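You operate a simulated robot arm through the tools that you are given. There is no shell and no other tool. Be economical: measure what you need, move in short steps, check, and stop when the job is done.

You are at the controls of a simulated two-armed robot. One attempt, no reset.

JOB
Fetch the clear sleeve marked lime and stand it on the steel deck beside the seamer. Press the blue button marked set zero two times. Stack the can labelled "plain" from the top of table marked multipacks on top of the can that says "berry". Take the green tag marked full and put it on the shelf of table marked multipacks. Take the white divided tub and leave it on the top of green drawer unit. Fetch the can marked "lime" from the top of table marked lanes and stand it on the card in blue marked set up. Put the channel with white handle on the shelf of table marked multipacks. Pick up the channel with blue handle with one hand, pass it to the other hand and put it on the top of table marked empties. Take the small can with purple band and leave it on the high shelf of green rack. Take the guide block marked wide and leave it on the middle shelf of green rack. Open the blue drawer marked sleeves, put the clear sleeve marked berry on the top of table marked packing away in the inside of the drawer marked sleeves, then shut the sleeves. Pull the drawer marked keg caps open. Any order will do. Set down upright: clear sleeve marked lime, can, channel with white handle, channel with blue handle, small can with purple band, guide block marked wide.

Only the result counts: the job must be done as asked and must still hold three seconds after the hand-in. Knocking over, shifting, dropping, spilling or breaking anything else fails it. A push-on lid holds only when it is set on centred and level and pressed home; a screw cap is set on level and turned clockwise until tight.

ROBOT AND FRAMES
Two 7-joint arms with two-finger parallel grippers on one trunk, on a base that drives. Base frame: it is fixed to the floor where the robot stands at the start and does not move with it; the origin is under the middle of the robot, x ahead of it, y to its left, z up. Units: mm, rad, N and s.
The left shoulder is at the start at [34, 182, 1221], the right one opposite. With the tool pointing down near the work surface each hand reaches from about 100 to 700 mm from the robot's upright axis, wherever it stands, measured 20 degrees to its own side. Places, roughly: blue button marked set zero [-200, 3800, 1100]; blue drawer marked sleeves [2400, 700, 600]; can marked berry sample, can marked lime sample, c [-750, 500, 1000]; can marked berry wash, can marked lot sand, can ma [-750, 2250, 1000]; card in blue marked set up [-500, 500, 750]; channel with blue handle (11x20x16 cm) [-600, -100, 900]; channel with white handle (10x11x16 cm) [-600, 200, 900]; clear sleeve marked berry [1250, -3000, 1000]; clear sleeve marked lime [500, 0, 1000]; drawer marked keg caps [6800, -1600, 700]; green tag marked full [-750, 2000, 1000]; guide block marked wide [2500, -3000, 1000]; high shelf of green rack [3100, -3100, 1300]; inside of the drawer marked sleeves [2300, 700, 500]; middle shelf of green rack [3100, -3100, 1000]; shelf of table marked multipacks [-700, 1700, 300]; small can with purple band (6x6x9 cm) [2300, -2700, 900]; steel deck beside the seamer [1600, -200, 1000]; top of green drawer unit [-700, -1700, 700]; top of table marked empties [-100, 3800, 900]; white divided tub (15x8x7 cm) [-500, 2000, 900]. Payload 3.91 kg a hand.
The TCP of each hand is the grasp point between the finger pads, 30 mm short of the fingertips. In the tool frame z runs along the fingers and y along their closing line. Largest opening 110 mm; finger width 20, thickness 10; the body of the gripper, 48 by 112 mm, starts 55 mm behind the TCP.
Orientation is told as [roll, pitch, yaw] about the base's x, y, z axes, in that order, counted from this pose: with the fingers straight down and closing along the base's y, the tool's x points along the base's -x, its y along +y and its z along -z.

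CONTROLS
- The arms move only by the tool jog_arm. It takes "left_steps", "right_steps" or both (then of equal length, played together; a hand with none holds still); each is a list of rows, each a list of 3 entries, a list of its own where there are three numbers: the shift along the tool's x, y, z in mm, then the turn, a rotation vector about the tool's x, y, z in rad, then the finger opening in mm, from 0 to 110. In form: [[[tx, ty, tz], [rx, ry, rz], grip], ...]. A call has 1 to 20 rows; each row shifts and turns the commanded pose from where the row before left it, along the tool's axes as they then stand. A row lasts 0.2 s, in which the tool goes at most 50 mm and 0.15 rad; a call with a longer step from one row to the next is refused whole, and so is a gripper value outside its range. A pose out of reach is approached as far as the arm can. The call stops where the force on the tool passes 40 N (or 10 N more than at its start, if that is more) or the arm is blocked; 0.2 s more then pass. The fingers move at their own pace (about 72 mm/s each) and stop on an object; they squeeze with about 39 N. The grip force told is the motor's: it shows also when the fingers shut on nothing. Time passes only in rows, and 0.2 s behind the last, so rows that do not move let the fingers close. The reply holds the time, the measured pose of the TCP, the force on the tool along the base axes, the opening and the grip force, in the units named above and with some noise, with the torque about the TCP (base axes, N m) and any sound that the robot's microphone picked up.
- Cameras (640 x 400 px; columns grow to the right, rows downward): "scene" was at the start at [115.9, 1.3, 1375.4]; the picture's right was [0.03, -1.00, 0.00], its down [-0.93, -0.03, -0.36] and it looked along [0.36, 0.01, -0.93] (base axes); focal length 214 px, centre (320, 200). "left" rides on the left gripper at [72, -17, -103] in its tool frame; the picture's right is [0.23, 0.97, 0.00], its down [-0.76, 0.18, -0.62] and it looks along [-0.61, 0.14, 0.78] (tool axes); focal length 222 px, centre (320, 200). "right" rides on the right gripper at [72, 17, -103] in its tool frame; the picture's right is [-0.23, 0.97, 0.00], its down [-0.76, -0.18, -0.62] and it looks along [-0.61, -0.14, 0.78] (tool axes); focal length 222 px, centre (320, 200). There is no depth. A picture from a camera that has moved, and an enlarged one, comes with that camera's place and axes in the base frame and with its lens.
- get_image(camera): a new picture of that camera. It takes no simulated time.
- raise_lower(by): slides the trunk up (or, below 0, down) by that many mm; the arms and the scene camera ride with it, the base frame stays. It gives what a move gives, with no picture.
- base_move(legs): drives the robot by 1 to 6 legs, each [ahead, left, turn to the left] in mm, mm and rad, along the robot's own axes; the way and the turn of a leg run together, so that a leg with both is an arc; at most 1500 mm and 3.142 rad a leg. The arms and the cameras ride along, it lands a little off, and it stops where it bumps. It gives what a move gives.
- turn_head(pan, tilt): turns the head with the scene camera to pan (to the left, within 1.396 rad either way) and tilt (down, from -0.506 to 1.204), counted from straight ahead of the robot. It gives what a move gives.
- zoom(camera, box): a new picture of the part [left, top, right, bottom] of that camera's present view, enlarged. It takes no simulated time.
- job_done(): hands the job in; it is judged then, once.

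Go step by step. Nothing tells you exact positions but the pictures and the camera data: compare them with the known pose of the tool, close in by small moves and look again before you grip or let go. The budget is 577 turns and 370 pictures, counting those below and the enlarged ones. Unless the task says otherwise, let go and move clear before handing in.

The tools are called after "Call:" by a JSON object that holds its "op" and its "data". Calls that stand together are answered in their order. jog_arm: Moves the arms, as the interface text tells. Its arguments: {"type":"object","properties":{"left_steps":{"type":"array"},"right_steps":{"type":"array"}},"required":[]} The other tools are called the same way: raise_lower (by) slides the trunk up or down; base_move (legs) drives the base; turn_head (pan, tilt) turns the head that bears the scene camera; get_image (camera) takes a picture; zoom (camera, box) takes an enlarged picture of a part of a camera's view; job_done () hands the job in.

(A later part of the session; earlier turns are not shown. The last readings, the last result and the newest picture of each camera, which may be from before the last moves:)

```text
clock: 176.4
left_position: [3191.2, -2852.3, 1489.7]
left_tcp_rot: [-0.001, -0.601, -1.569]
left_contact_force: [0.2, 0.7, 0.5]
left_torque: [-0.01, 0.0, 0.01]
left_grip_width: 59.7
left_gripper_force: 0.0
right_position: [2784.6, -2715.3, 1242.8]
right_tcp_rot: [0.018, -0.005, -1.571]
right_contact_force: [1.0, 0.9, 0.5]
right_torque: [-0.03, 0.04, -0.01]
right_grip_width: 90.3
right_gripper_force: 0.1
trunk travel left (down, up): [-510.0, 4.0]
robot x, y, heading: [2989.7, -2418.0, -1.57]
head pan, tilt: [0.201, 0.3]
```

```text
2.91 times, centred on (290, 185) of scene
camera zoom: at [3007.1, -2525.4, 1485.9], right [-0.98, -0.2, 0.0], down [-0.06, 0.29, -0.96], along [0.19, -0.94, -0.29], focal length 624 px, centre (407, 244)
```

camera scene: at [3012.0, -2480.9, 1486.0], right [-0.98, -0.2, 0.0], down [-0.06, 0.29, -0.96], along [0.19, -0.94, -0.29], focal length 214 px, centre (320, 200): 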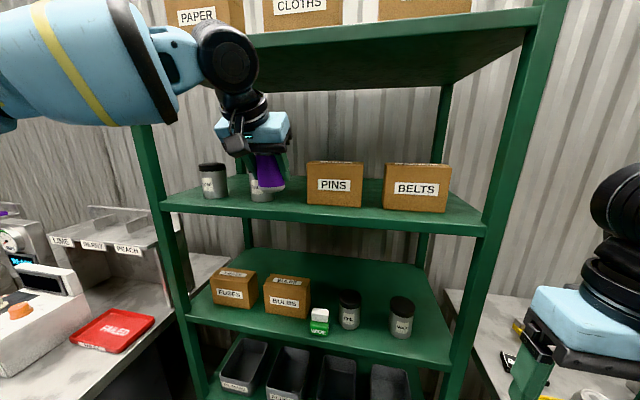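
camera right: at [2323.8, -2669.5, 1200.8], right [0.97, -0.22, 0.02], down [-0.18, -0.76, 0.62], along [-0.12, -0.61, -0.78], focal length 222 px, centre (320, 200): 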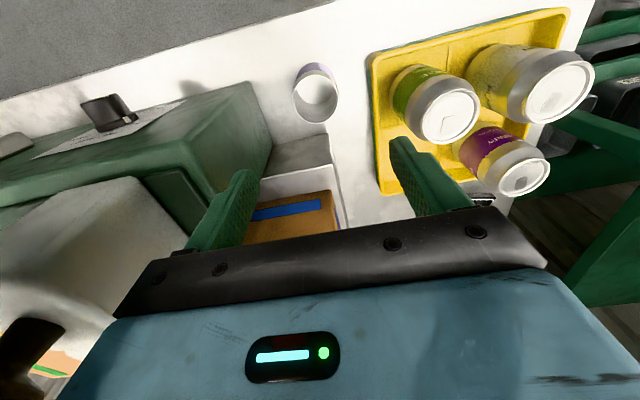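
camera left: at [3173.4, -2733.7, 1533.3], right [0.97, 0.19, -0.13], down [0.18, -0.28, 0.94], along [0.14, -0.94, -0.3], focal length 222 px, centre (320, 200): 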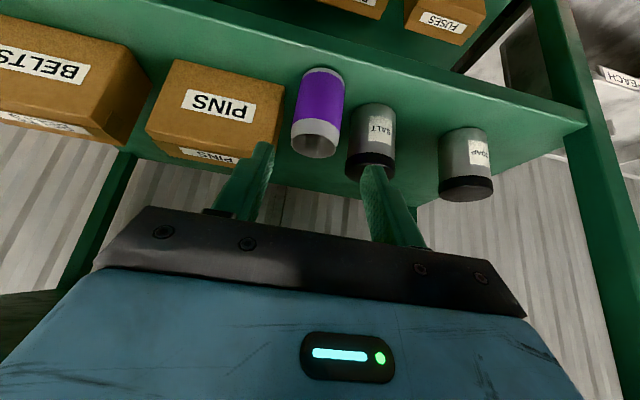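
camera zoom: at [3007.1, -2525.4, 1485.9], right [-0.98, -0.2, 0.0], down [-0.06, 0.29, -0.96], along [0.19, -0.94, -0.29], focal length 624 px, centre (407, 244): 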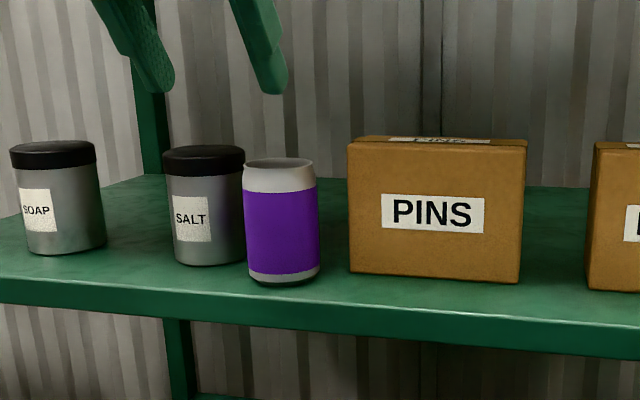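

Small can stands well. Next the berry sleeve: back off, straighten the left hand, lower the trunk back, drive right along the table.

Call:
{"op": "base_move", "data": {"legs": [[-220, 0, 0]]}}

Call:
{"op": "jog_arm", "data": {"left_steps": [[[20, 0, 30], [0, 0.1, 0], 80], [[20, 0, 30], [0, 0.1, 0], 110], [[15, 0, 30], [0, 0.1, 0], 110], [[15, 0, 30], [0, 0.1, 0], 110], [[15, 0, 30], [0, 0.1, 0], 110], [[0, 0, 40], [0, 0.1, 0], 110], [[0, 0, 40], [0, 0, 0], 110]]}}

Call:
{"op": "raise_lower", "data": {"by": -35}}

Call:
{"op": "base_move", "data": {"legs": [[0, -1000, 0], [0, -920, 0]]}}

Call:
{"op": "turn_head", "data": {"pan": 0.2, "tilt": 0.5}}

Call:
{"op": "get_image", "data": {"camera": "scene"}}

```text
clock: 178.1
left_position: [3190.2, -2635.2, 1488.8]
left_tcp_rot: [-0.001, -0.598, -1.566]
left_contact_force: [0.0, 0.5, -0.6]
left_torque: [-0.02, -0.01, -0.04]
left_grip_width: 60.2
left_gripper_force: 0.1
right_position: [2783.1, -2498.8, 1243.1]
right_tcp_rot: [0.018, -0.003, -1.569]
right_contact_force: [0.1, 0.1, -0.2]
right_torque: [-0.03, 0.03, -0.01]
right_grip_width: 90.1
right_gripper_force: 0.0
trunk travel left (down, up): [-510.0, 4.0]
robot x, y, heading: [2988.5, -2201.9, -1.565]
head pan, tilt: [0.201, 0.3]
```

```text
clock: 179.7
left_position: [3189.5, -2619.6, 1236.7]
left_tcp_rot: [-0.003, 0.002, -1.567]
left_contact_force: [-0.2, 0.0, 0.0]
left_torque: [0.02, 0.01, 0.01]
left_grip_width: 109.9
left_gripper_force: 0.2
right_position: [2784.1, -2497.3, 1244.6]
right_tcp_rot: [0.018, -0.007, -1.57]
right_contact_force: [-0.6, 0.1, 0.6]
right_torque: [-0.03, 0.02, 0.04]
right_grip_width: 89.9
right_gripper_force: 0.2
trunk travel left (down, up): [-510.0, 4.0]
robot x, y, heading: [2985.9, -2198.9, -1.569]
head pan, tilt: [0.201, 0.3]
```

```text
clock: 180.5
left_position: [3191.2, -2619.0, 1203.1]
left_tcp_rot: [-0.004, 0.0, -1.567]
left_contact_force: [-0.3, -0.2, 0.5]
left_torque: [-0.01, 0.0, 0.01]
left_grip_width: 109.8
left_gripper_force: 0.0
right_position: [2784.6, -2496.7, 1208.9]
right_tcp_rot: [0.019, -0.008, -1.569]
right_contact_force: [-0.2, 0.5, 0.5]
right_torque: [-0.04, -0.01, -0.01]
right_grip_width: 90.0
right_gripper_force: 0.1
trunk travel left (down, up): [-475.0, 39.0]
robot x, y, heading: [2991.0, -2199.7, -1.566]
head pan, tilt: [0.201, 0.3]
```

```text
clock: 197.8
left_position: [1254.3, -2623.1, 1203.2]
left_tcp_rot: [-0.002, 0.001, -1.57]
left_contact_force: [0.3, 0.2, -0.6]
left_torque: [0.02, 0.01, 0.01]
left_grip_width: 109.9
left_gripper_force: 0.0
right_position: [849.2, -2500.1, 1207.8]
right_tcp_rot: [0.017, -0.006, -1.572]
right_contact_force: [-0.5, 0.8, -0.2]
right_torque: [-0.03, -0.02, -0.02]
right_grip_width: 89.9
right_gripper_force: 0.0
trunk travel left (down, up): [-475.0, 39.0]
robot x, y, heading: [1056.2, -2200.9, -1.573]
head pan, tilt: [0.201, 0.3]
```

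```text
clock: 198.5
left_position: [1254.8, -2623.4, 1202.9]
left_tcp_rot: [0.0, 0.001, -1.571]
left_contact_force: [-0.4, 0.3, -0.2]
left_torque: [0.03, 0.01, 0.01]
left_grip_width: 110.0
left_gripper_force: 0.0
right_position: [850.3, -2500.1, 1207.9]
right_tcp_rot: [0.017, -0.006, -1.574]
right_contact_force: [1.2, 0.0, 0.6]
right_torque: [0.0, 0.02, 0.01]
right_grip_width: 90.2
right_gripper_force: 0.0
trunk travel left (down, up): [-475.0, 39.0]
robot x, y, heading: [1055.7, -2201.1, -1.575]
head pan, tilt: [0.201, 0.499]
```

```text
247 pictures are left
camera scene: at [1071.9, -2353.7, 1429.1], right [-0.98, -0.2, 0.0], down [-0.1, 0.47, -0.88], along [0.18, -0.86, -0.48], focal length 214 px, centre (320, 200)
```

scene: 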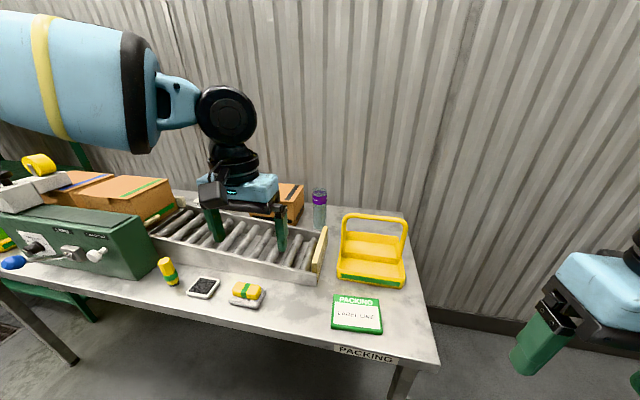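

The sleeve is at ≈(1234,-3140). Drive closer (~(955,-2460)), keeping the target well to the left where the left arm reaches farthest.

Call:
{"op": "base_move", "data": {"legs": [[0, -100, 0], [260, 0, 0]]}}

Call:
{"op": "jog_arm", "data": {"left_steps": [[[-30, 35, 0], [0, -0.1, 0], 110], [[-30, 35, 0], [0, -0.1, 0], 110], [[-30, 10, 5], [0, -0.1, 0], 110], [[-30, 0, 10], [0, -0.1, 0], 110], [[-30, 0, 12], [0, 0, 0], 110], [[-30, 0, 12], [0, 0, 0], 110], [[0, 0, 0], [0, 0, 0], 110]]}}

Call:
{"op": "get_image", "data": {"camera": "left"}}

Call:
{"op": "get_image", "data": {"camera": "scene"}}

```text
clock: 201.3
left_position: [1202.7, -2829.4, 1200.0]
left_tcp_rot: [-0.001, 0.006, -1.547]
left_contact_force: [-1.5, -1.2, -1.2]
left_torque: [0.14, -0.05, 0.03]
left_grip_width: 110.1
left_gripper_force: 0.1
right_position: [793.4, -2716.2, 1206.1]
right_tcp_rot: [0.017, 0.002, -1.548]
right_contact_force: [-0.3, 0.7, -0.3]
right_torque: [0.03, 0.01, 0.04]
right_grip_width: 90.2
right_gripper_force: 0.0
trunk travel left (down, up): [-475.0, 39.0]
robot x, y, heading: [990.0, -2407.5, -1.544]
head pan, tilt: [0.201, 0.499]
stopped in leg 2: the robot was blocked; the commanded pose is now the measured one
```

```text
clock: 202.9
left_position: [1282.2, -3009.1, 1205.8]
left_tcp_rot: [-0.002, -0.399, -1.549]
left_contact_force: [-0.2, 0.2, -0.2]
left_torque: [-0.02, -0.02, 0.02]
left_grip_width: 110.3
left_gripper_force: 0.1
right_position: [790.0, -2708.3, 1207.5]
right_tcp_rot: [0.018, -0.006, -1.55]
right_contact_force: [1.1, 0.6, 1.2]
right_torque: [-0.01, 0.01, 0.0]
right_grip_width: 89.8
right_gripper_force: 0.0
trunk travel left (down, up): [-475.0, 39.0]
robot x, y, heading: [986.7, -2405.8, -1.545]
head pan, tilt: [0.201, 0.499]
```

```text
246 pictures are left
camera left: at [1263.1, -2901.2, 1272.9], right [0.97, 0.23, -0.09], down [0.19, -0.46, 0.87], along [0.16, -0.86, -0.48], focal length 222 px, centre (320, 200)
```

left: 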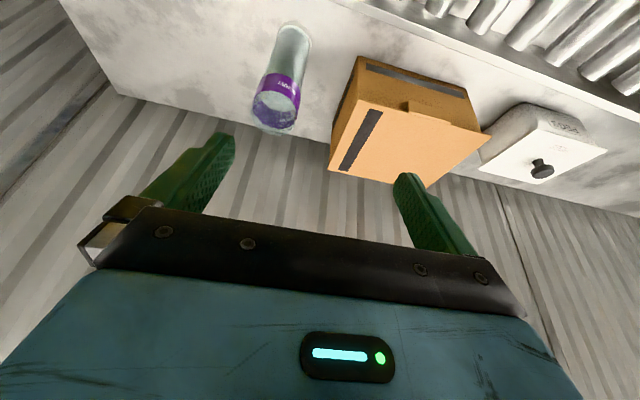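

```text
245 pictures are left
camera scene: at [1009.7, -2558.1, 1429.3], right [-0.98, -0.22, 0.0], down [-0.11, 0.47, -0.88], along [0.19, -0.86, -0.48], focal length 214 px, centre (320, 200)
```

scene: 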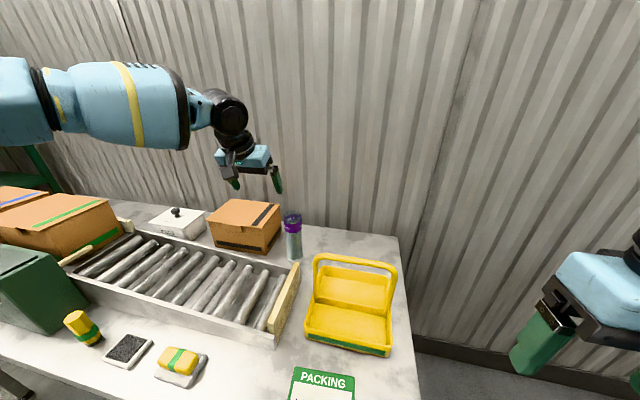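

The base bumped the table leg on the right; the left hand can't quite reach. Rim is at (1229,-3115,1022). I'll instead use the right hand with the base between the table legs at x≈1480.

Call:
{"op": "jog_arm", "data": {"left_steps": [[[40, 0, -12], [0, 0.1, 0], 110], [[40, 0, -8], [0, 0.1, 0], 110], [[40, 0, -4], [0, 0.1, 0], 110], [[40, -20, 0], [0, 0.1, 0], 110], [[40, -20, 0], [0, 0, 0], 110]]}}

Call:
{"op": "base_move", "data": {"legs": [[-150, 0, -0.026], [0, 495, 0], [120, 0, 0]]}}

Call:
{"op": "turn_head", "data": {"pan": -0.1, "tilt": 0.6}}

Call:
{"op": "get_image", "data": {"camera": "scene"}}

```text
clock: 204.1
left_position: [1235.9, -2807.5, 1188.8]
left_tcp_rot: [-0.002, 0.002, -1.552]
left_contact_force: [0.1, 0.4, -0.7]
left_torque: [-0.02, -0.01, 0.02]
left_grip_width: 109.9
left_gripper_force: 0.1
right_position: [789.5, -2708.9, 1209.0]
right_tcp_rot: [0.017, -0.005, -1.552]
right_contact_force: [0.9, -0.1, -0.7]
right_torque: [-0.01, -0.02, 0.01]
right_grip_width: 90.1
right_gripper_force: 0.1
trunk travel left (down, up): [-475.0, 39.0]
robot x, y, heading: [986.3, -2407.7, -1.551]
head pan, tilt: [0.201, 0.499]
```

```text
clock: 210.7
left_position: [1715.7, -2790.8, 1188.7]
left_tcp_rot: [-0.001, 0.0, -1.58]
left_contact_force: [0.1, -0.9, -0.7]
left_torque: [-0.01, 0.03, -0.01]
left_grip_width: 110.0
left_gripper_force: 0.0
right_position: [1273.0, -2679.6, 1208.8]
right_tcp_rot: [0.018, -0.006, -1.583]
right_contact_force: [-0.2, 0.6, 0.7]
right_torque: [-0.01, 0.05, 0.0]
right_grip_width: 90.2
right_gripper_force: 0.1
trunk travel left (down, up): [-475.0, 39.0]
robot x, y, heading: [1479.1, -2385.9, -1.576]
head pan, tilt: [0.201, 0.499]
```

```text
clock: 211.5
left_position: [1715.7, -2792.4, 1189.6]
left_tcp_rot: [0.0, 0.001, -1.582]
left_contact_force: [0.2, -0.6, 0.3]
left_torque: [0.0, 0.02, 0.01]
left_grip_width: 109.8
left_gripper_force: 0.0
right_position: [1271.5, -2681.3, 1207.4]
right_tcp_rot: [0.018, -0.003, -1.582]
right_contact_force: [-0.6, -0.4, 0.4]
right_torque: [-0.05, 0.0, 0.04]
right_grip_width: 90.0
right_gripper_force: 0.1
trunk travel left (down, up): [-475.0, 39.0]
robot x, y, heading: [1481.4, -2383.4, -1.581]
head pan, tilt: [-0.099, 0.6]
```

```text
244 pictures are left
camera scene: at [1469.2, -2535.0, 1420.0], right [-0.99, 0.11, 0.0], down [0.06, 0.56, -0.83], along [-0.09, -0.82, -0.56], focal length 214 px, centre (320, 200)
```

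scene: 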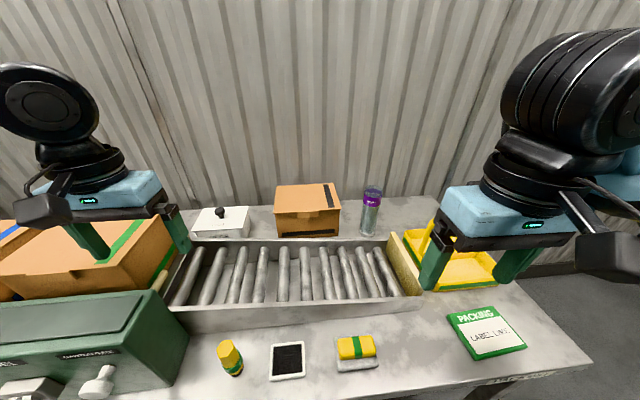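

Call:
{"op": "base_move", "data": {"legs": [[95, 0, 0]]}}

Call:
{"op": "jog_arm", "data": {"right_steps": [[[-35, -8, 0], [0, -0.1, 0], 100], [[-35, -8, 0], [0, -0.1, 0], 100], [[-30, -8, 5], [0, -0.1, 0], 100], [[-30, -8, 10], [0, -0.1, 0], 100], [[-37, -6, 15], [0, 0, 0], 100], [[-37, -4, 15], [0, 0, 0], 100], [[-20, 0, 12], [0, 0, 0], 100], [[0, 0, 0], [0, 0, 0], 100]]}}

Call:
{"op": "get_image", "data": {"camera": "right"}}

Call:
{"op": "get_image", "data": {"camera": "scene"}}

```text
clock: 212.7
left_position: [1714.9, -2886.3, 1190.3]
left_tcp_rot: [-0.003, 0.003, -1.581]
left_contact_force: [0.0, 0.7, -0.6]
left_torque: [0.0, 0.0, 0.01]
left_grip_width: 109.9
left_gripper_force: 0.0
right_position: [1270.6, -2773.5, 1208.0]
right_tcp_rot: [0.018, -0.006, -1.583]
right_contact_force: [-0.3, -0.6, 0.0]
right_torque: [0.03, -0.01, 0.0]
right_grip_width: 89.9
right_gripper_force: 0.1
trunk travel left (down, up): [-475.0, 39.0]
robot x, y, heading: [1478.8, -2479.3, -1.579]
head pan, tilt: [-0.099, 0.6]
```

```text
clock: 214.5
left_position: [1715.6, -2885.6, 1190.0]
left_tcp_rot: [-0.003, 0.001, -1.581]
left_contact_force: [-0.6, -0.5, 0.5]
left_torque: [0.01, 0.01, -0.01]
left_grip_width: 109.9
left_gripper_force: 0.0
right_position: [1224.4, -3008.3, 1209.9]
right_tcp_rot: [0.019, -0.405, -1.59]
right_contact_force: [-0.2, 1.0, 0.5]
right_torque: [-0.02, 0.03, -0.01]
right_grip_width: 100.1
right_gripper_force: 0.1
trunk travel left (down, up): [-475.0, 39.0]
robot x, y, heading: [1480.5, -2477.5, -1.581]
head pan, tilt: [-0.099, 0.6]
```

```text
243 pictures are left
camera right: at [1242.0, -2901.4, 1276.3], right [0.97, -0.22, 0.11], down [-0.2, -0.45, 0.87], along [-0.14, -0.86, -0.48], focal length 222 px, centre (320, 200)
```

right: 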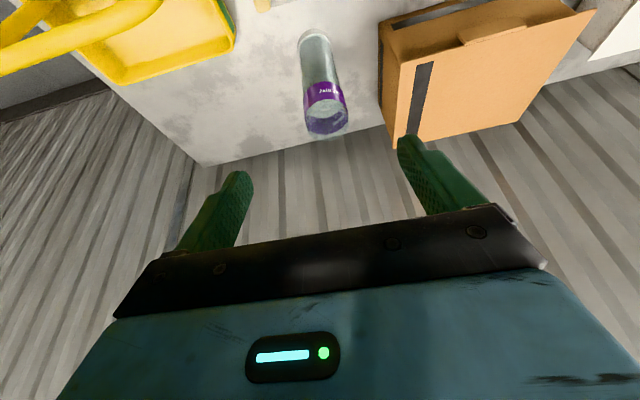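

```text
242 pictures are left
camera scene: at [1468.2, -2629.3, 1420.0], right [-0.99, 0.11, 0.0], down [0.06, 0.56, -0.83], along [-0.09, -0.82, -0.56], focal length 214 px, centre (320, 200)
```

scene: 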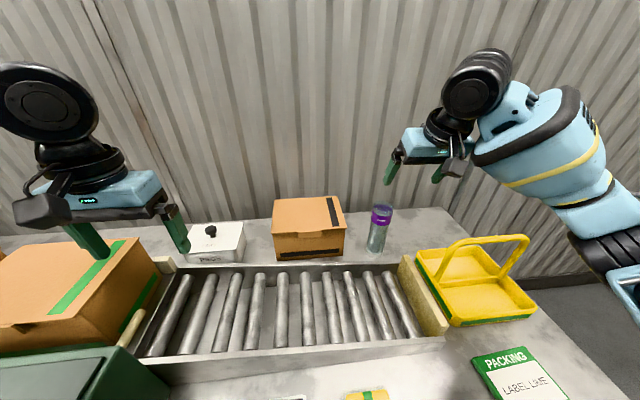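

Sleeve lines up along the tool axis. Advance most of the way and check.

Call:
{"op": "jog_arm", "data": {"right_steps": [[[-1, 1, 41], [0, 0, 0], 100], [[-1, 1, 41], [0, 0, 0], 100], [[-1, 1, 41], [0, 0, 0], 100], [[-1, 1, 41], [0, 0, 0], 100], [[0, 0, 0], [0, 0, 0], 100]]}}

Call:
{"op": "get_image", "data": {"camera": "right"}}

```text
clock: 215.7
left_position: [1715.3, -2885.7, 1189.8]
left_tcp_rot: [-0.001, -0.001, -1.581]
left_contact_force: [0.8, 0.4, -0.1]
left_torque: [0.03, 0.03, -0.01]
left_grip_width: 109.8
left_gripper_force: 0.1
right_position: [1232.5, -3076.3, 1061.3]
right_tcp_rot: [0.02, -0.407, -1.589]
right_contact_force: [0.6, -0.4, 0.4]
right_torque: [0.01, -0.01, 0.01]
right_grip_width: 100.0
right_gripper_force: 0.1
trunk travel left (down, up): [-475.0, 39.0]
robot x, y, heading: [1479.0, -2480.7, -1.575]
head pan, tilt: [-0.099, 0.6]
```

```text
241 pictures are left
camera right: at [1248.4, -2968.0, 1127.3], right [0.97, -0.22, 0.11], down [-0.2, -0.45, 0.87], along [-0.14, -0.86, -0.48], focal length 222 px, centre (320, 200)
```

right: 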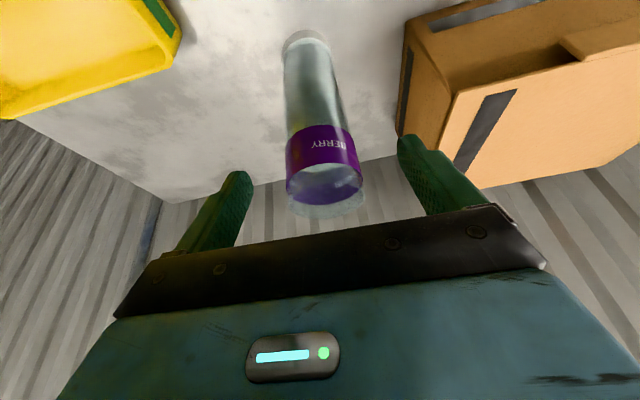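

Rim is at ≈(1229,-3112,1043). Finish the approach to TCP z≈1003 and grip.

Call:
{"op": "jog_arm", "data": {"right_steps": [[[-5, -2, 34], [0, 0, 0], 100], [[-5, -1, 33], [0, 0, 0], 100], [[0, 0, 0], [0, 0, 0], 100]]}}

Call:
{"op": "get_image", "data": {"camera": "right"}}

Call:
{"op": "zoom", "data": {"camera": "scene", "box": [320, 130, 520, 270]}}

```text
clock: 216.5
left_position: [1715.6, -2887.1, 1190.8]
left_tcp_rot: [0.0, -0.002, -1.582]
left_contact_force: [0.3, 0.0, 0.3]
left_torque: [-0.01, 0.01, 0.02]
left_grip_width: 109.8
left_gripper_force: 0.0
right_position: [1229.2, -3110.9, 1003.9]
right_tcp_rot: [0.02, -0.404, -1.589]
right_contact_force: [0.2, -0.5, 0.1]
right_torque: [0.01, 0.01, 0.0]
right_grip_width: 100.1
right_gripper_force: 0.2
trunk travel left (down, up): [-475.0, 39.0]
robot x, y, heading: [1475.5, -2477.5, -1.581]
head pan, tilt: [-0.099, 0.6]
```

```text
240 pictures are left
camera right: at [1246.2, -3004.2, 1070.4], right [0.97, -0.22, 0.11], down [-0.2, -0.45, 0.87], along [-0.14, -0.86, -0.48], focal length 222 px, centre (320, 200)
```

right: 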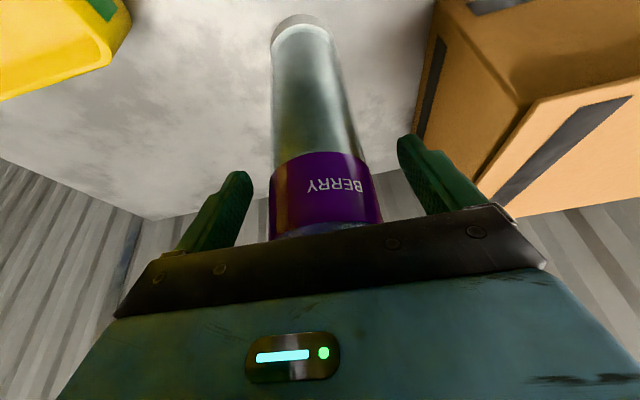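

```text
2.86 times, centred on (420, 200) of scene
camera zoom: at [1468.2, -2629.2, 1420.1], right [-0.99, 0.11, 0.0], down [0.06, 0.56, -0.83], along [-0.09, -0.82, -0.56], focal length 613 px, centre (34, 200)
```

zoom: 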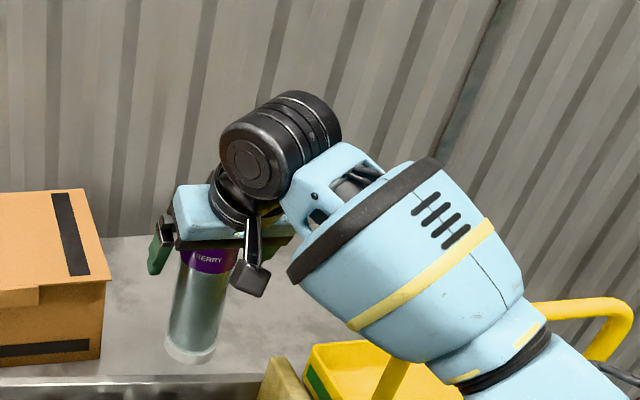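

Grip and lift straight up.

Call:
{"op": "jog_arm", "data": {"right_steps": [[[0, 0, 0], [0, 0, 0], 40], [[0, 0, 0], [0, 0, 0], 40], [[0, 0, 0], [0, 0, 0], 40], [[0, 0, 0], [0, 0, 0], 40], [[-8, 0, -18], [0, 0, 0], 40], [[-15.6, 0, -36.8], [0, 0, 0], 40], [[-15.6, 0, -36.8], [0, 0, 0], 40], [[-15.6, 0, -36.8], [0, 0, 0], 40], [[-15.6, 0, -36.8], [0, 0, 0], 40], [[-15.6, 0, -36.8], [0, 0, 0], 40]]}}

Call:
{"op": "get_image", "data": {"camera": "right"}}

Call:
{"op": "get_image", "data": {"camera": "scene"}}

```text
clock: 218.7
left_position: [1716.3, -2885.7, 1190.2]
left_tcp_rot: [0.001, -0.002, -1.581]
left_contact_force: [0.0, 0.1, -0.5]
left_torque: [-0.02, 0.01, 0.0]
left_grip_width: 110.1
left_gripper_force: 0.1
right_position: [1226.8, -3113.1, 1224.6]
right_tcp_rot: [0.019, -0.403, -1.588]
right_contact_force: [-0.1, -0.2, -2.7]
right_torque: [0.01, 0.03, 0.02]
right_grip_width: 56.1
right_gripper_force: 38.8
trunk travel left (down, up): [-475.0, 39.0]
robot x, y, heading: [1479.4, -2480.9, -1.576]
head pan, tilt: [-0.099, 0.6]
```

```text
238 pictures are left
camera right: at [1243.1, -3004.7, 1291.4], right [0.97, -0.22, 0.11], down [-0.2, -0.45, 0.87], along [-0.14, -0.86, -0.48], focal length 222 px, centre (320, 200)
```

right: 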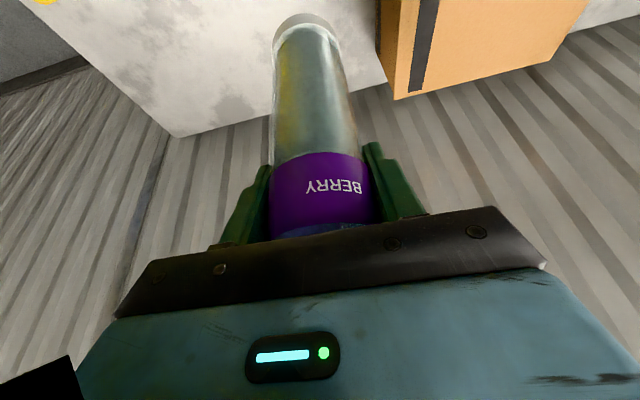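

```text
237 pictures are left
camera scene: at [1468.3, -2628.9, 1420.2], right [-0.99, 0.11, 0.0], down [0.06, 0.56, -0.83], along [-0.09, -0.82, -0.56], focal length 214 px, centre (320, 200)
```

scene: 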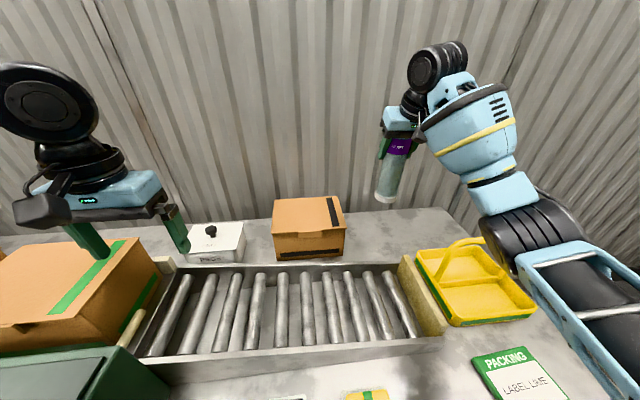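

Held. Back off, tuck the right arm, and head toward the sleeves drawer area; look around from about (2800,-1200).

Call:
{"op": "base_move", "data": {"legs": [[-450, 0, 0]]}}

Call:
{"op": "jog_arm", "data": {"right_steps": [[[40, 0, -17], [0, 0, 0], 40], [[40, 0, -17], [0, 0, 0], 40], [[40, 0, -17], [0, 0, 0], 40], [[40, 0, -17], [0, 0, 0], 40], [[40, 0, -17], [0, 0, 0], 40], [[40, 0, -17], [0, 0, 0], 40], [[40, 0, -17], [0, 0, 0], 40]], "left_steps": [[[30, 0, 0], [0, 0, 0], 110], [[30, 0, 0], [0, 0, 0], 110], [[20, 0, 0], [0, 0, 0], 110], [[0, 0, 0], [0, 0, 0], 110], [[0, 0, 0], [0, 0, 0], 110], [[0, 0, 0], [0, 0, 0], 110], [[0, 0, 0], [0, 0, 0], 110]]}}

Call:
{"op": "base_move", "data": {"legs": [[-250, 0, 0], [0, 0, 1.575], [1300, 0, 0]]}}

Call:
{"op": "turn_head", "data": {"pan": 0.9, "tilt": 0.35}}

Call:
{"op": "get_image", "data": {"camera": "scene"}}

Call:
{"op": "turn_head", "data": {"pan": 0, "tilt": 0.35}}

Call:
{"op": "get_image", "data": {"camera": "scene"}}

```text
clock: 221.4
left_position: [1718.1, -2436.3, 1188.9]
left_tcp_rot: [0.001, 0.002, -1.583]
left_contact_force: [-0.4, 0.5, 0.3]
left_torque: [-0.02, -0.01, 0.0]
left_grip_width: 110.0
left_gripper_force: 0.0
right_position: [1227.3, -2661.6, 1223.5]
right_tcp_rot: [0.019, -0.404, -1.592]
right_contact_force: [0.1, -0.3, -1.9]
right_torque: [0.0, -0.01, -0.04]
right_grip_width: 56.2
right_gripper_force: 38.9
trunk travel left (down, up): [-475.0, 39.0]
robot x, y, heading: [1485.4, -2031.9, -1.58]
head pan, tilt: [-0.099, 0.6]
```

```text
clock: 223.0
left_position: [1719.6, -2355.0, 1190.1]
left_tcp_rot: [-0.002, 0.002, -1.584]
left_contact_force: [0.0, 0.0, 1.0]
left_torque: [-0.03, -0.01, 0.01]
left_grip_width: 109.9
left_gripper_force: 0.1
right_position: [1233.6, -2354.5, 1222.8]
right_tcp_rot: [0.019, -0.405, -1.594]
right_contact_force: [-0.1, -0.1, -2.9]
right_torque: [0.05, 0.01, -0.01]
right_grip_width: 56.3
right_gripper_force: 39.0
trunk travel left (down, up): [-475.0, 39.0]
robot x, y, heading: [1481.8, -2030.4, -1.583]
head pan, tilt: [-0.099, 0.6]
```

```text
clock: 234.8
left_position: [3121.3, -1561.3, 1190.9]
left_tcp_rot: [-0.002, 0.001, -0.018]
left_contact_force: [-0.2, 0.0, 0.2]
left_torque: [-0.05, -0.01, 0.01]
left_grip_width: 110.0
left_gripper_force: 0.2
right_position: [3120.6, -2048.9, 1223.5]
right_tcp_rot: [0.02, -0.404, -0.026]
right_contact_force: [-0.4, 0.7, -1.3]
right_torque: [0.03, -0.01, 0.0]
right_grip_width: 56.2
right_gripper_force: 38.9
trunk travel left (down, up): [-475.0, 39.0]
robot x, y, heading: [2793.3, -1794.5, -0.019]
head pan, tilt: [-0.099, 0.6]
```

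```text
clock: 236.1
left_position: [3121.2, -1561.0, 1190.5]
left_tcp_rot: [-0.002, 0.0, -0.017]
left_contact_force: [0.8, 0.9, -0.2]
left_torque: [0.02, -0.01, -0.02]
left_grip_width: 110.1
left_gripper_force: 0.1
right_position: [3120.4, -2048.4, 1222.8]
right_tcp_rot: [0.019, -0.404, -0.025]
right_contact_force: [-0.2, 0.5, -1.8]
right_torque: [0.02, 0.01, -0.01]
right_grip_width: 56.2
right_gripper_force: 38.9
trunk travel left (down, up): [-475.0, 39.0]
robot x, y, heading: [2794.6, -1797.1, -0.018]
head pan, tilt: [0.901, 0.351]
```

```text
236 pictures are left
camera scene: at [2912.4, -1725.9, 1442.7], right [0.77, -0.63, 0.0], down [-0.22, -0.27, -0.94], along [0.59, 0.73, -0.34], focal length 214 px, centre (320, 200)
```

scene: 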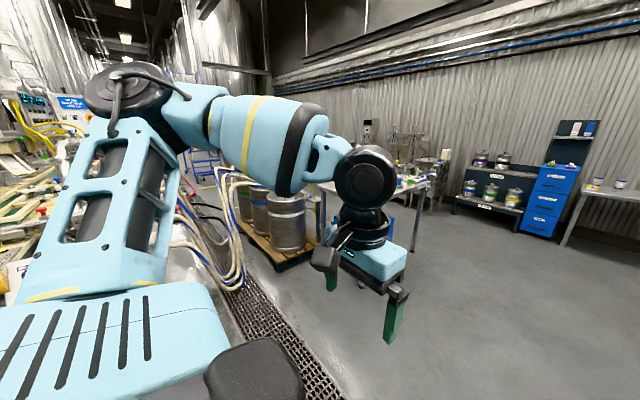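

```text
clock: 237.3
left_position: [3121.8, -1561.0, 1189.8]
left_tcp_rot: [0.0, 0.002, -0.016]
left_contact_force: [0.1, -0.8, -0.3]
left_torque: [0.01, 0.0, 0.0]
left_grip_width: 110.0
left_gripper_force: 0.1
right_position: [3120.4, -2048.0, 1221.8]
right_tcp_rot: [0.02, -0.406, -0.024]
right_contact_force: [-0.2, -0.4, -3.5]
right_torque: [-0.01, 0.01, 0.03]
right_grip_width: 56.3
right_gripper_force: 39.1
trunk travel left (down, up): [-475.0, 39.0]
robot x, y, heading: [2795.3, -1796.6, -0.016]
head pan, tilt: [0.0, 0.351]
```

```text
235 pictures are left
camera scene: at [2946.5, -1799.3, 1442.7], right [-0.01, -1.0, 0.0], down [-0.34, 0.0, -0.94], along [0.94, -0.01, -0.34], focal length 214 px, centre (320, 200)
```

scene: 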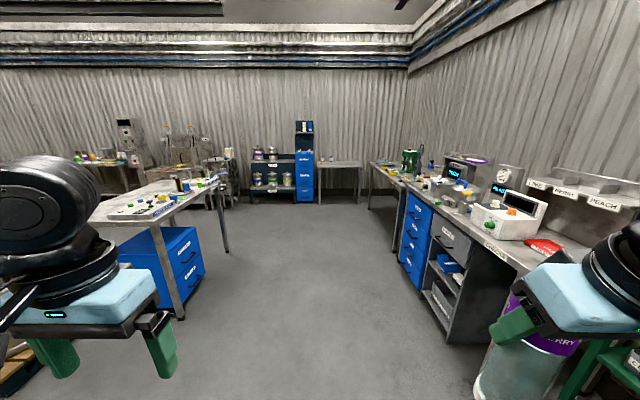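

The tall blue unit far ahead (x≈6800) should hold the keg caps drawer; the left hand is free, so go there first. Drive ahead.

Call:
{"op": "base_move", "data": {"legs": [[1500, 100, 0.017], [1300, 50, 0]]}}

Call:
{"op": "get_image", "data": {"camera": "scene"}}

```text
refused: leg 1 is longer than a leg can be; nothing moved
```

```text
234 pictures are left
camera scene: at [2946.5, -1799.3, 1442.7], right [-0.01, -1.0, 0.0], down [-0.34, 0.0, -0.94], along [0.94, -0.01, -0.34], focal length 214 px, centre (320, 200)
```

scene: 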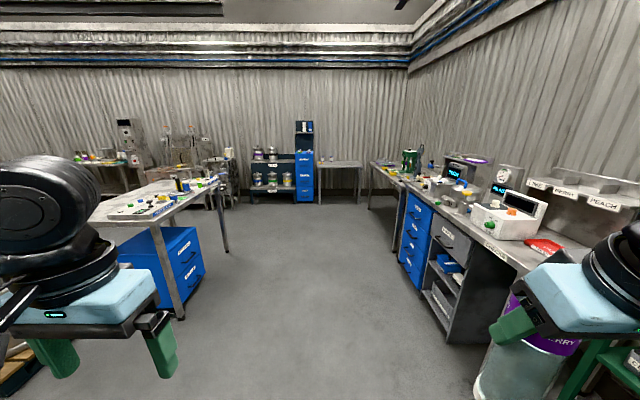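

Call:
{"op": "base_move", "data": {"legs": [[1400, 100, 0.017], [1400, 50, 0]]}}

Call:
{"op": "get_image", "data": {"camera": "scene"}}

```text
clock: 250.9
left_position: [5937.5, -1434.9, 1190.6]
left_tcp_rot: [-0.002, 0.001, -0.015]
left_contact_force: [0.4, -0.3, -0.8]
left_torque: [-0.01, 0.0, 0.0]
left_grip_width: 110.1
left_gripper_force: 0.0
right_position: [5937.0, -1920.5, 1223.1]
right_tcp_rot: [0.019, -0.405, -0.024]
right_contact_force: [-0.2, -0.1, -1.4]
right_torque: [0.01, 0.0, -0.02]
right_grip_width: 56.2
right_gripper_force: 39.2
trunk travel left (down, up): [-475.0, 39.0]
robot x, y, heading: [5607.9, -1671.8, -0.017]
head pan, tilt: [0.0, 0.351]
```

```text
233 pictures are left
camera scene: at [5763.1, -1672.6, 1442.8], right [-0.01, -1.0, 0.0], down [-0.34, 0.0, -0.94], along [0.94, -0.01, -0.34], focal length 214 px, centre (320, 200)
```

scene: 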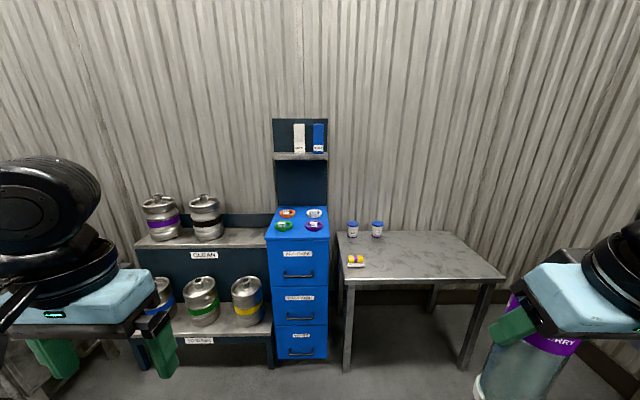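

Call:
{"op": "zoom", "data": {"camera": "scene", "box": [250, 230, 350, 370]}}

```text
2.86 times, centred on (300, 300) of scene
camera zoom: at [5763.1, -1672.6, 1442.8], right [-0.01, -1.0, 0.0], down [-0.34, 0.0, -0.94], along [0.94, -0.01, -0.34], focal length 613 px, centre (377, -86)
```

zoom: 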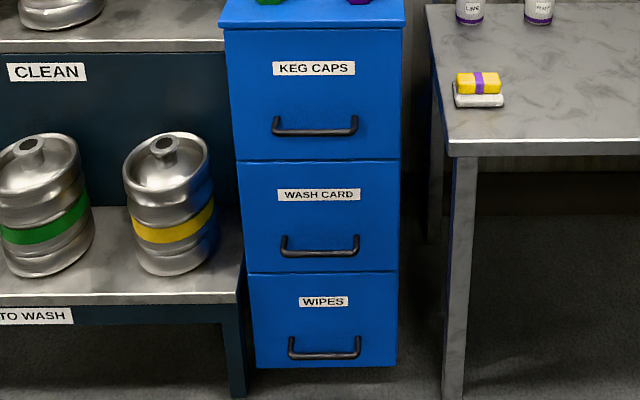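

KEG CAPS is the top drawer, handle ≈(6665,-1573,705). Position the base ~620 mm away, lower the trunk, and turn the left hand horizontal with vertical closing.

Call:
{"op": "base_move", "data": {"legs": [[400, -100, 0.017]]}}

Call:
{"op": "raise_lower", "data": {"by": -400}}

Call:
{"op": "jog_arm", "data": {"left_steps": [[[0, 0, 0], [0, -0.15, 0], 60], [[0, 0, 0], [0, -0.15, 0], 60], [[0, 0, 0], [0, -0.15, 0], 60], [[0, 0, 0], [0, -0.15, 0], 60], [[0, 0, 0], [0, -0.15, 0], 60], [[0, 0, 0], [0, -0.15, 0], 60], [[0, 0, 0], [0, -0.15, 0], 60], [[0, 0, 0], [0, -0.15, 0], 60], [[0, 0, 0], [0, -0.15, 0], 60], [[0, 0, 0], [0, -0.15, 0], 60], [[0, 0, 0], [0, -0.07, 0], 60], [[0, 0, 0], [0, 0, 0], 60]]}}

Call:
{"op": "get_image", "data": {"camera": "scene"}}

Call:
{"op": "get_image", "data": {"camera": "left"}}

```text
clock: 253.5
left_position: [6332.7, -1533.3, 1189.7]
left_tcp_rot: [-0.001, 0.002, 0.004]
left_contact_force: [-0.2, 0.5, -0.5]
left_torque: [-0.02, 0.0, 0.01]
left_grip_width: 110.1
left_gripper_force: 0.0
right_position: [6339.5, -2018.8, 1223.9]
right_tcp_rot: [0.02, -0.404, -0.008]
right_contact_force: [0.1, -0.3, -1.8]
right_torque: [0.01, 0.01, 0.02]
right_grip_width: 56.2
right_gripper_force: 39.0
trunk travel left (down, up): [-475.0, 39.0]
robot x, y, heading: [6007.3, -1772.3, 0.007]
head pan, tilt: [0.0, 0.351]
```

```text
clock: 257.3
left_position: [6332.6, -1531.4, 791.1]
left_tcp_rot: [-0.003, 0.003, 0.001]
left_contact_force: [-0.2, 0.4, -0.7]
left_torque: [-0.02, -0.02, 0.01]
left_grip_width: 110.0
left_gripper_force: 0.1
right_position: [6399.1, -2018.0, 749.7]
right_tcp_rot: [0.016, -0.15, -0.007]
right_contact_force: [0.2, 0.4, -1.8]
right_torque: [-0.02, -0.01, 0.0]
right_grip_width: 56.5
right_gripper_force: 38.7
trunk travel left (down, up): [-75.0, 439.0]
robot x, y, heading: [6006.7, -1772.4, 0.002]
head pan, tilt: [0.0, 0.351]
```

```text
clock: 259.9
left_position: [6470.4, -1556.9, 1019.3]
left_tcp_rot: [-0.429, -1.569, 0.43]
left_contact_force: [0.2, 0.3, 0.2]
left_torque: [0.01, -0.02, -0.04]
left_grip_width: 60.0
left_gripper_force: 0.0
left hand out of reach, approached as far as the arm can: row 1, 2, 3, 4, 5, 6, 7, 8, 9, 10, 11
right_position: [6398.4, -2017.1, 749.8]
right_tcp_rot: [0.016, -0.15, -0.007]
right_contact_force: [0.2, -0.5, -2.0]
right_torque: [0.02, -0.07, 0.0]
right_grip_width: 56.3
right_gripper_force: 39.7
trunk travel left (down, up): [-75.0, 439.0]
robot x, y, heading: [6009.8, -1769.8, 0.004]
head pan, tilt: [0.0, 0.351]
```

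```text
231 pictures are left
camera scene: at [6329.0, -1771.8, 994.2], right [0.0, -1.0, 0.0], down [-0.34, 0.0, -0.94], along [0.94, 0.0, -0.34], focal length 214 px, centre (320, 200)
```

scene: 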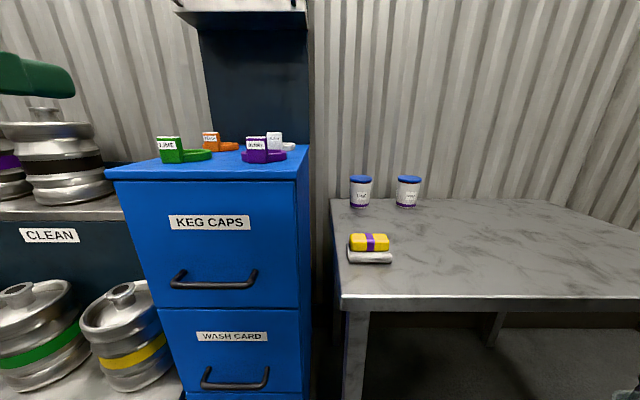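

```text
230 pictures are left
camera left: at [6367.4, -1572.5, 946.7], right [0.0, 0.97, -0.23], down [-0.62, 0.18, 0.76], along [0.78, 0.14, 0.6], focal length 222 px, centre (320, 200)
```

left: 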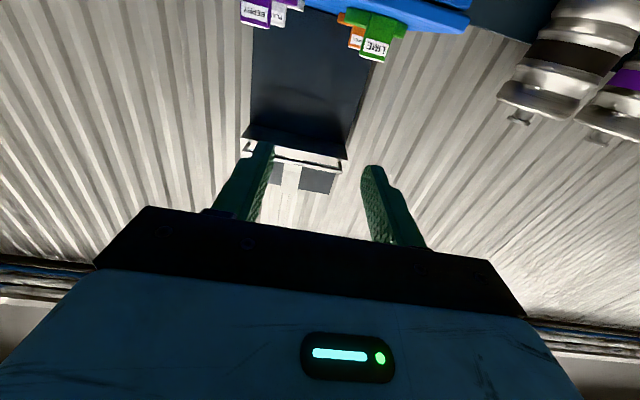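

Lowering also leans the trunk forward, so I need more stand-off. Back the base 200 mm, then roll the hand so it closes vertically and lower it.

Call:
{"op": "base_move", "data": {"legs": [[-200, 0, 0]]}}

Call:
{"op": "jog_arm", "data": {"left_steps": [[[40, 0, 0], [0, 0, 0.15], 60], [[40, 0, 0], [0, 0, 0.15], 60], [[40, 0, 0], [0, 0, 0.15], 60], [[35, 15, 0], [0, 0, 0.15], 60], [[30, 22, 0], [0, 0, 0.15], 60], [[20, 20, 0], [0, 0, 0.15], 60], [[0, 0, 0], [0, 0, 0.15], 60], [[0, 0, 0], [0, 0, 0.15], 60], [[0, 0, 0], [0, 0, 0.15], 60], [[0, 0, 0], [0, 0, 0.15], 60], [[0, 0, 0], [0, 0, 0.07], 60], [[0, 0, 0], [0, 0, 0], 60]]}}

Call:
{"op": "get_image", "data": {"camera": "left"}}

Call:
{"op": "get_image", "data": {"camera": "scene"}}

```text
clock: 261.5
left_position: [6269.3, -1556.8, 1020.0]
left_tcp_rot: [-0.389, -1.565, 0.392]
left_contact_force: [0.3, -0.2, -0.3]
left_torque: [0.0, 0.0, 0.01]
left_grip_width: 60.2
left_gripper_force: 0.1
right_position: [6198.5, -2017.2, 750.8]
right_tcp_rot: [0.017, -0.15, -0.005]
right_contact_force: [0.4, -0.2, -2.8]
right_torque: [-0.02, -0.04, -0.02]
right_grip_width: 56.5
right_gripper_force: 39.4
trunk travel left (down, up): [-75.0, 439.0]
robot x, y, heading: [5806.0, -1772.6, 0.006]
head pan, tilt: [0.0, 0.351]
```

```text
clock: 264.1
left_position: [6347.8, -1461.5, 943.5]
left_tcp_rot: [1.566, -0.001, -1.569]
left_contact_force: [-0.6, -0.1, 0.0]
left_torque: [0.01, 0.01, -0.02]
left_grip_width: 59.8
left_gripper_force: 0.0
left hand out of reach, approached as far as the arm can: row 1, 2, 3, 4, 5
right_position: [6198.8, -2018.3, 749.1]
right_tcp_rot: [0.016, -0.148, -0.005]
right_contact_force: [-0.1, -0.2, -2.0]
right_torque: [-0.02, -0.04, 0.05]
right_grip_width: 56.0
right_gripper_force: 38.9
trunk travel left (down, up): [-75.0, 439.0]
robot x, y, heading: [5806.6, -1768.6, 0.003]
head pan, tilt: [0.0, 0.351]
```

```text
229 pictures are left
camera left: at [6244.0, -1387.9, 926.8], right [0.0, 0.23, 0.97], down [-0.62, -0.76, 0.18], along [0.78, -0.61, 0.14], focal length 222 px, centre (320, 200)
```

left: 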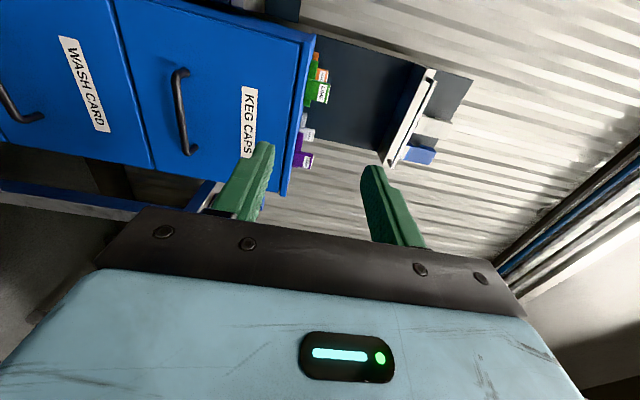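

```text
228 pictures are left
camera scene: at [6128.0, -1772.4, 994.2], right [0.0, -1.0, 0.0], down [-0.34, 0.0, -0.94], along [0.94, 0.0, -0.34], focal length 214 px, centre (320, 200)
```

scene: 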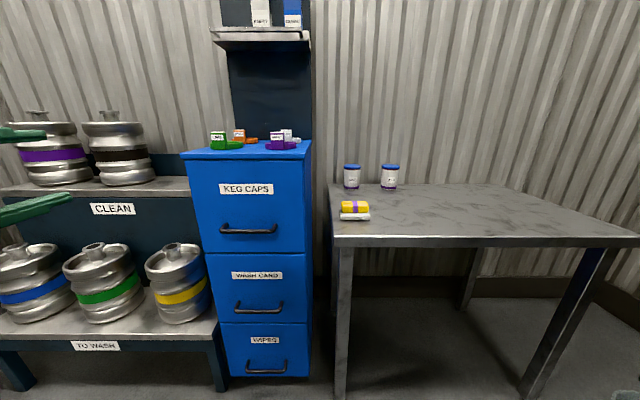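

Hand orientation is good. Handle bar at ≈(6659,-1572,710). Move to the bar's height and y, staying 120 mm short.

Call:
{"op": "jog_arm", "data": {"left_steps": [[[-21, -43, 0], [0, 0, 0], 60], [[-21, -43, 0], [0, 0, 0], 60], [[-21, -43, 0], [0, 0, 0], 60], [[-21, -43, 0], [0, 0, 0], 60], [[-21, -43, 0], [0, 0, 0], 60], [[-6, -18, 40], [0, 0, 0], 60], [[0, 0, 45], [0, 0, 0], 60], [[0, 0, 45], [0, 0, 0], 60], [[0, 0, 45], [0, 0, 0], 60], [[0, 0, 0], [0, 0, 0], 60]]}}

Call:
{"op": "get_image", "data": {"camera": "left"}}

Call:
{"op": "get_image", "data": {"camera": "scene"}}

```text
clock: 266.3
left_position: [6565.8, -1568.7, 726.1]
left_tcp_rot: [1.566, -0.004, -1.57]
left_contact_force: [-0.8, -0.2, -0.3]
left_torque: [-0.02, -0.03, 0.01]
left_grip_width: 60.0
left_gripper_force: 0.1
left hand out of reach, approached as far as the arm can: row 1, 2, 3
right_position: [6198.3, -2017.5, 750.1]
right_tcp_rot: [0.016, -0.149, -0.004]
right_contact_force: [0.2, 0.0, -1.4]
right_torque: [-0.01, -0.07, -0.05]
right_grip_width: 56.4
right_gripper_force: 38.6
trunk travel left (down, up): [-75.0, 439.0]
robot x, y, heading: [5811.7, -1772.7, 0.011]
head pan, tilt: [0.0, 0.351]
```

```text
227 pictures are left
camera left: at [6464.0, -1495.1, 708.6], right [0.01, 0.23, 0.97], down [-0.62, -0.76, 0.18], along [0.78, -0.61, 0.14], focal length 222 px, centre (320, 200)
```

left: 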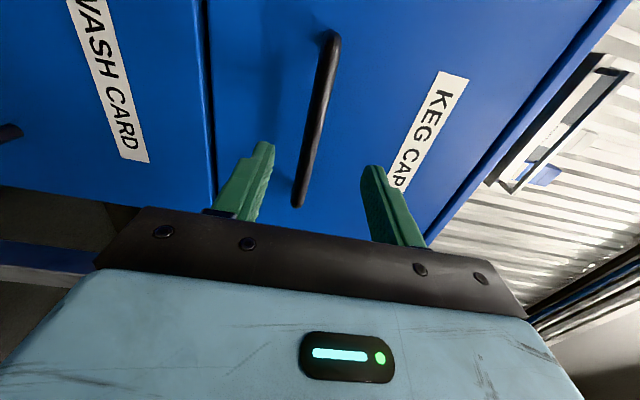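

```text
226 pictures are left
camera scene: at [6128.0, -1772.4, 994.3], right [0.0, -1.0, 0.0], down [-0.34, 0.0, -0.94], along [0.94, 0.0, -0.34], focal length 214 px, centre (320, 200)
```

scene: 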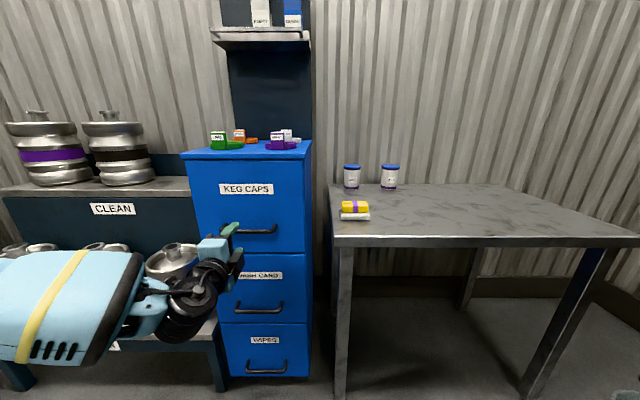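

Handle at z≈719. Align and advance so the bar is between the pads.

Call:
{"op": "jog_arm", "data": {"left_steps": [[[0, -7, 30], [0, 0, 0], 60], [[0, 0, 30], [0, 0, 0], 60], [[0, 0, 15], [0, 0, 0], 60], [[0, 0, 0], [0, 0, 0], 60]]}}

Call:
{"op": "get_image", "data": {"camera": "left"}}

```text
clock: 267.3
left_position: [6643.4, -1567.7, 718.3]
left_tcp_rot: [1.564, -0.003, -1.569]
left_contact_force: [0.8, 0.0, 0.2]
left_torque: [-0.02, -0.01, 0.01]
left_grip_width: 60.1
left_gripper_force: 0.0
right_position: [6197.4, -2018.8, 749.5]
right_tcp_rot: [0.014, -0.151, -0.003]
right_contact_force: [-0.4, -0.1, -1.9]
right_torque: [-0.01, -0.03, 0.03]
right_grip_width: 56.3
right_gripper_force: 39.3
trunk travel left (down, up): [-75.0, 439.0]
robot x, y, heading: [5807.2, -1771.7, 0.005]
head pan, tilt: [0.0, 0.351]
```

```text
225 pictures are left
camera left: at [6538.8, -1494.1, 700.8], right [0.0, 0.23, 0.97], down [-0.62, -0.76, 0.18], along [0.78, -0.61, 0.14], focal length 222 px, centre (320, 200)
```

left: 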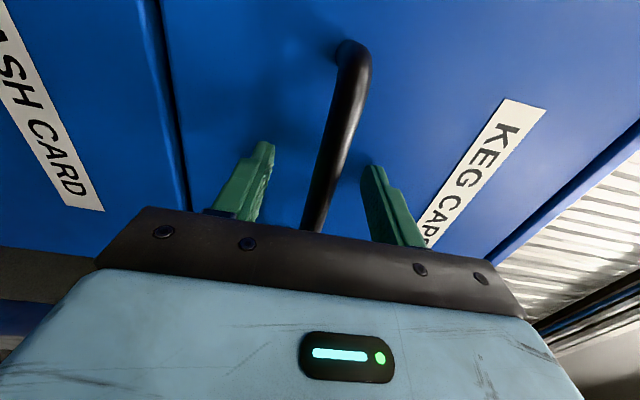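

Call:
{"op": "jog_arm", "data": {"left_steps": [[[0, 0, 4], [0, 0, 0], 40], [[0, 0, 0], [0, 0, 0], 0], [[0, 0, 0], [0, 0, 0], 0], [[0, 0, 0], [0, 0, 0], 0]]}}

Call:
{"op": "get_image", "data": {"camera": "left"}}

```text
clock: 268.3
left_position: [6644.7, -1567.4, 719.2]
left_tcp_rot: [1.565, -0.004, -1.569]
left_contact_force: [-17.4, 1.6, 0.6]
left_torque: [0.14, -0.06, -0.21]
left_grip_width: 13.5
left_gripper_force: 44.9
right_position: [6197.7, -2018.4, 750.9]
right_tcp_rot: [0.014, -0.153, -0.005]
right_contact_force: [0.1, 1.1, -1.8]
right_torque: [0.01, -0.03, 0.01]
right_grip_width: 56.2
right_gripper_force: 38.6
trunk travel left (down, up): [-75.0, 439.0]
robot x, y, heading: [5808.6, -1773.8, 0.005]
head pan, tilt: [0.0, 0.351]
```

```text
224 pictures are left
camera left: at [6541.4, -1494.0, 701.1], right [0.0, 0.23, 0.97], down [-0.62, -0.76, 0.18], along [0.78, -0.61, 0.14], focal length 222 px, centre (320, 200)
```

left: 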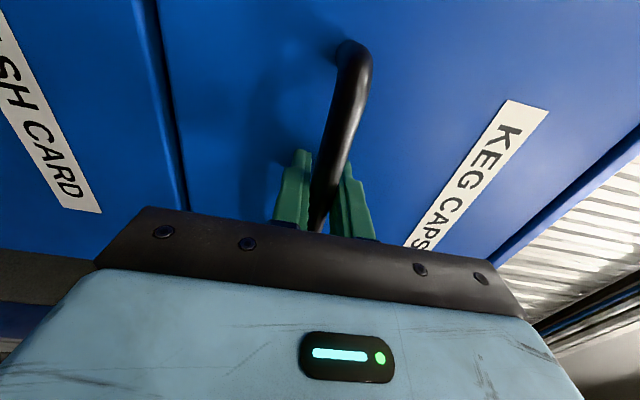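

Bar gripped. Pull the drawer back smoothly.

Call:
{"op": "jog_arm", "data": {"left_steps": [[[0, 0, -10], [0, 0, 0], 0], [[0, 0, -15], [0, 0, 0], 0], [[0, 0, -20], [0, 0, 0], 0], [[0, 0, -20], [0, 0, 0], 0], [[0, 0, -20], [0, 0, 0], 0], [[0, 0, -20], [0, 0, 0], 0], [[0, 0, -20], [0, 0, 0], 0], [[0, 0, -20], [0, 0, 0], 0], [[0, 0, -20], [0, 0, 0], 0], [[0, 0, -20], [0, 0, 0], 0], [[0, 0, 0], [0, 0, 0], 0]]}}

Call:
{"op": "get_image", "data": {"camera": "scene"}}

```text
clock: 270.7
left_position: [6461.4, -1566.6, 718.8]
left_tcp_rot: [1.563, -0.001, -1.57]
left_contact_force: [-0.7, 3.3, -5.4]
left_torque: [0.1, -0.05, -0.14]
left_grip_width: 13.6
left_gripper_force: 44.7
right_position: [6198.7, -2019.1, 749.9]
right_tcp_rot: [0.017, -0.151, -0.006]
right_contact_force: [0.3, -0.7, -2.8]
right_torque: [0.01, -0.03, -0.03]
right_grip_width: 56.3
right_gripper_force: 39.2
trunk travel left (down, up): [-75.0, 439.0]
robot x, y, heading: [5810.6, -1774.6, 0.007]
head pan, tilt: [0.0, 0.351]
```

```text
223 pictures are left
camera scene: at [6128.3, -1772.0, 994.1], right [0.0, -1.0, 0.0], down [-0.34, 0.0, -0.94], along [0.94, 0.0, -0.34], focal length 214 px, centre (320, 200)
```

scene: 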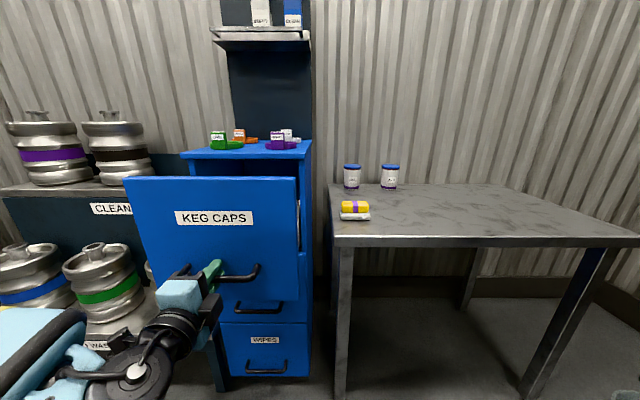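

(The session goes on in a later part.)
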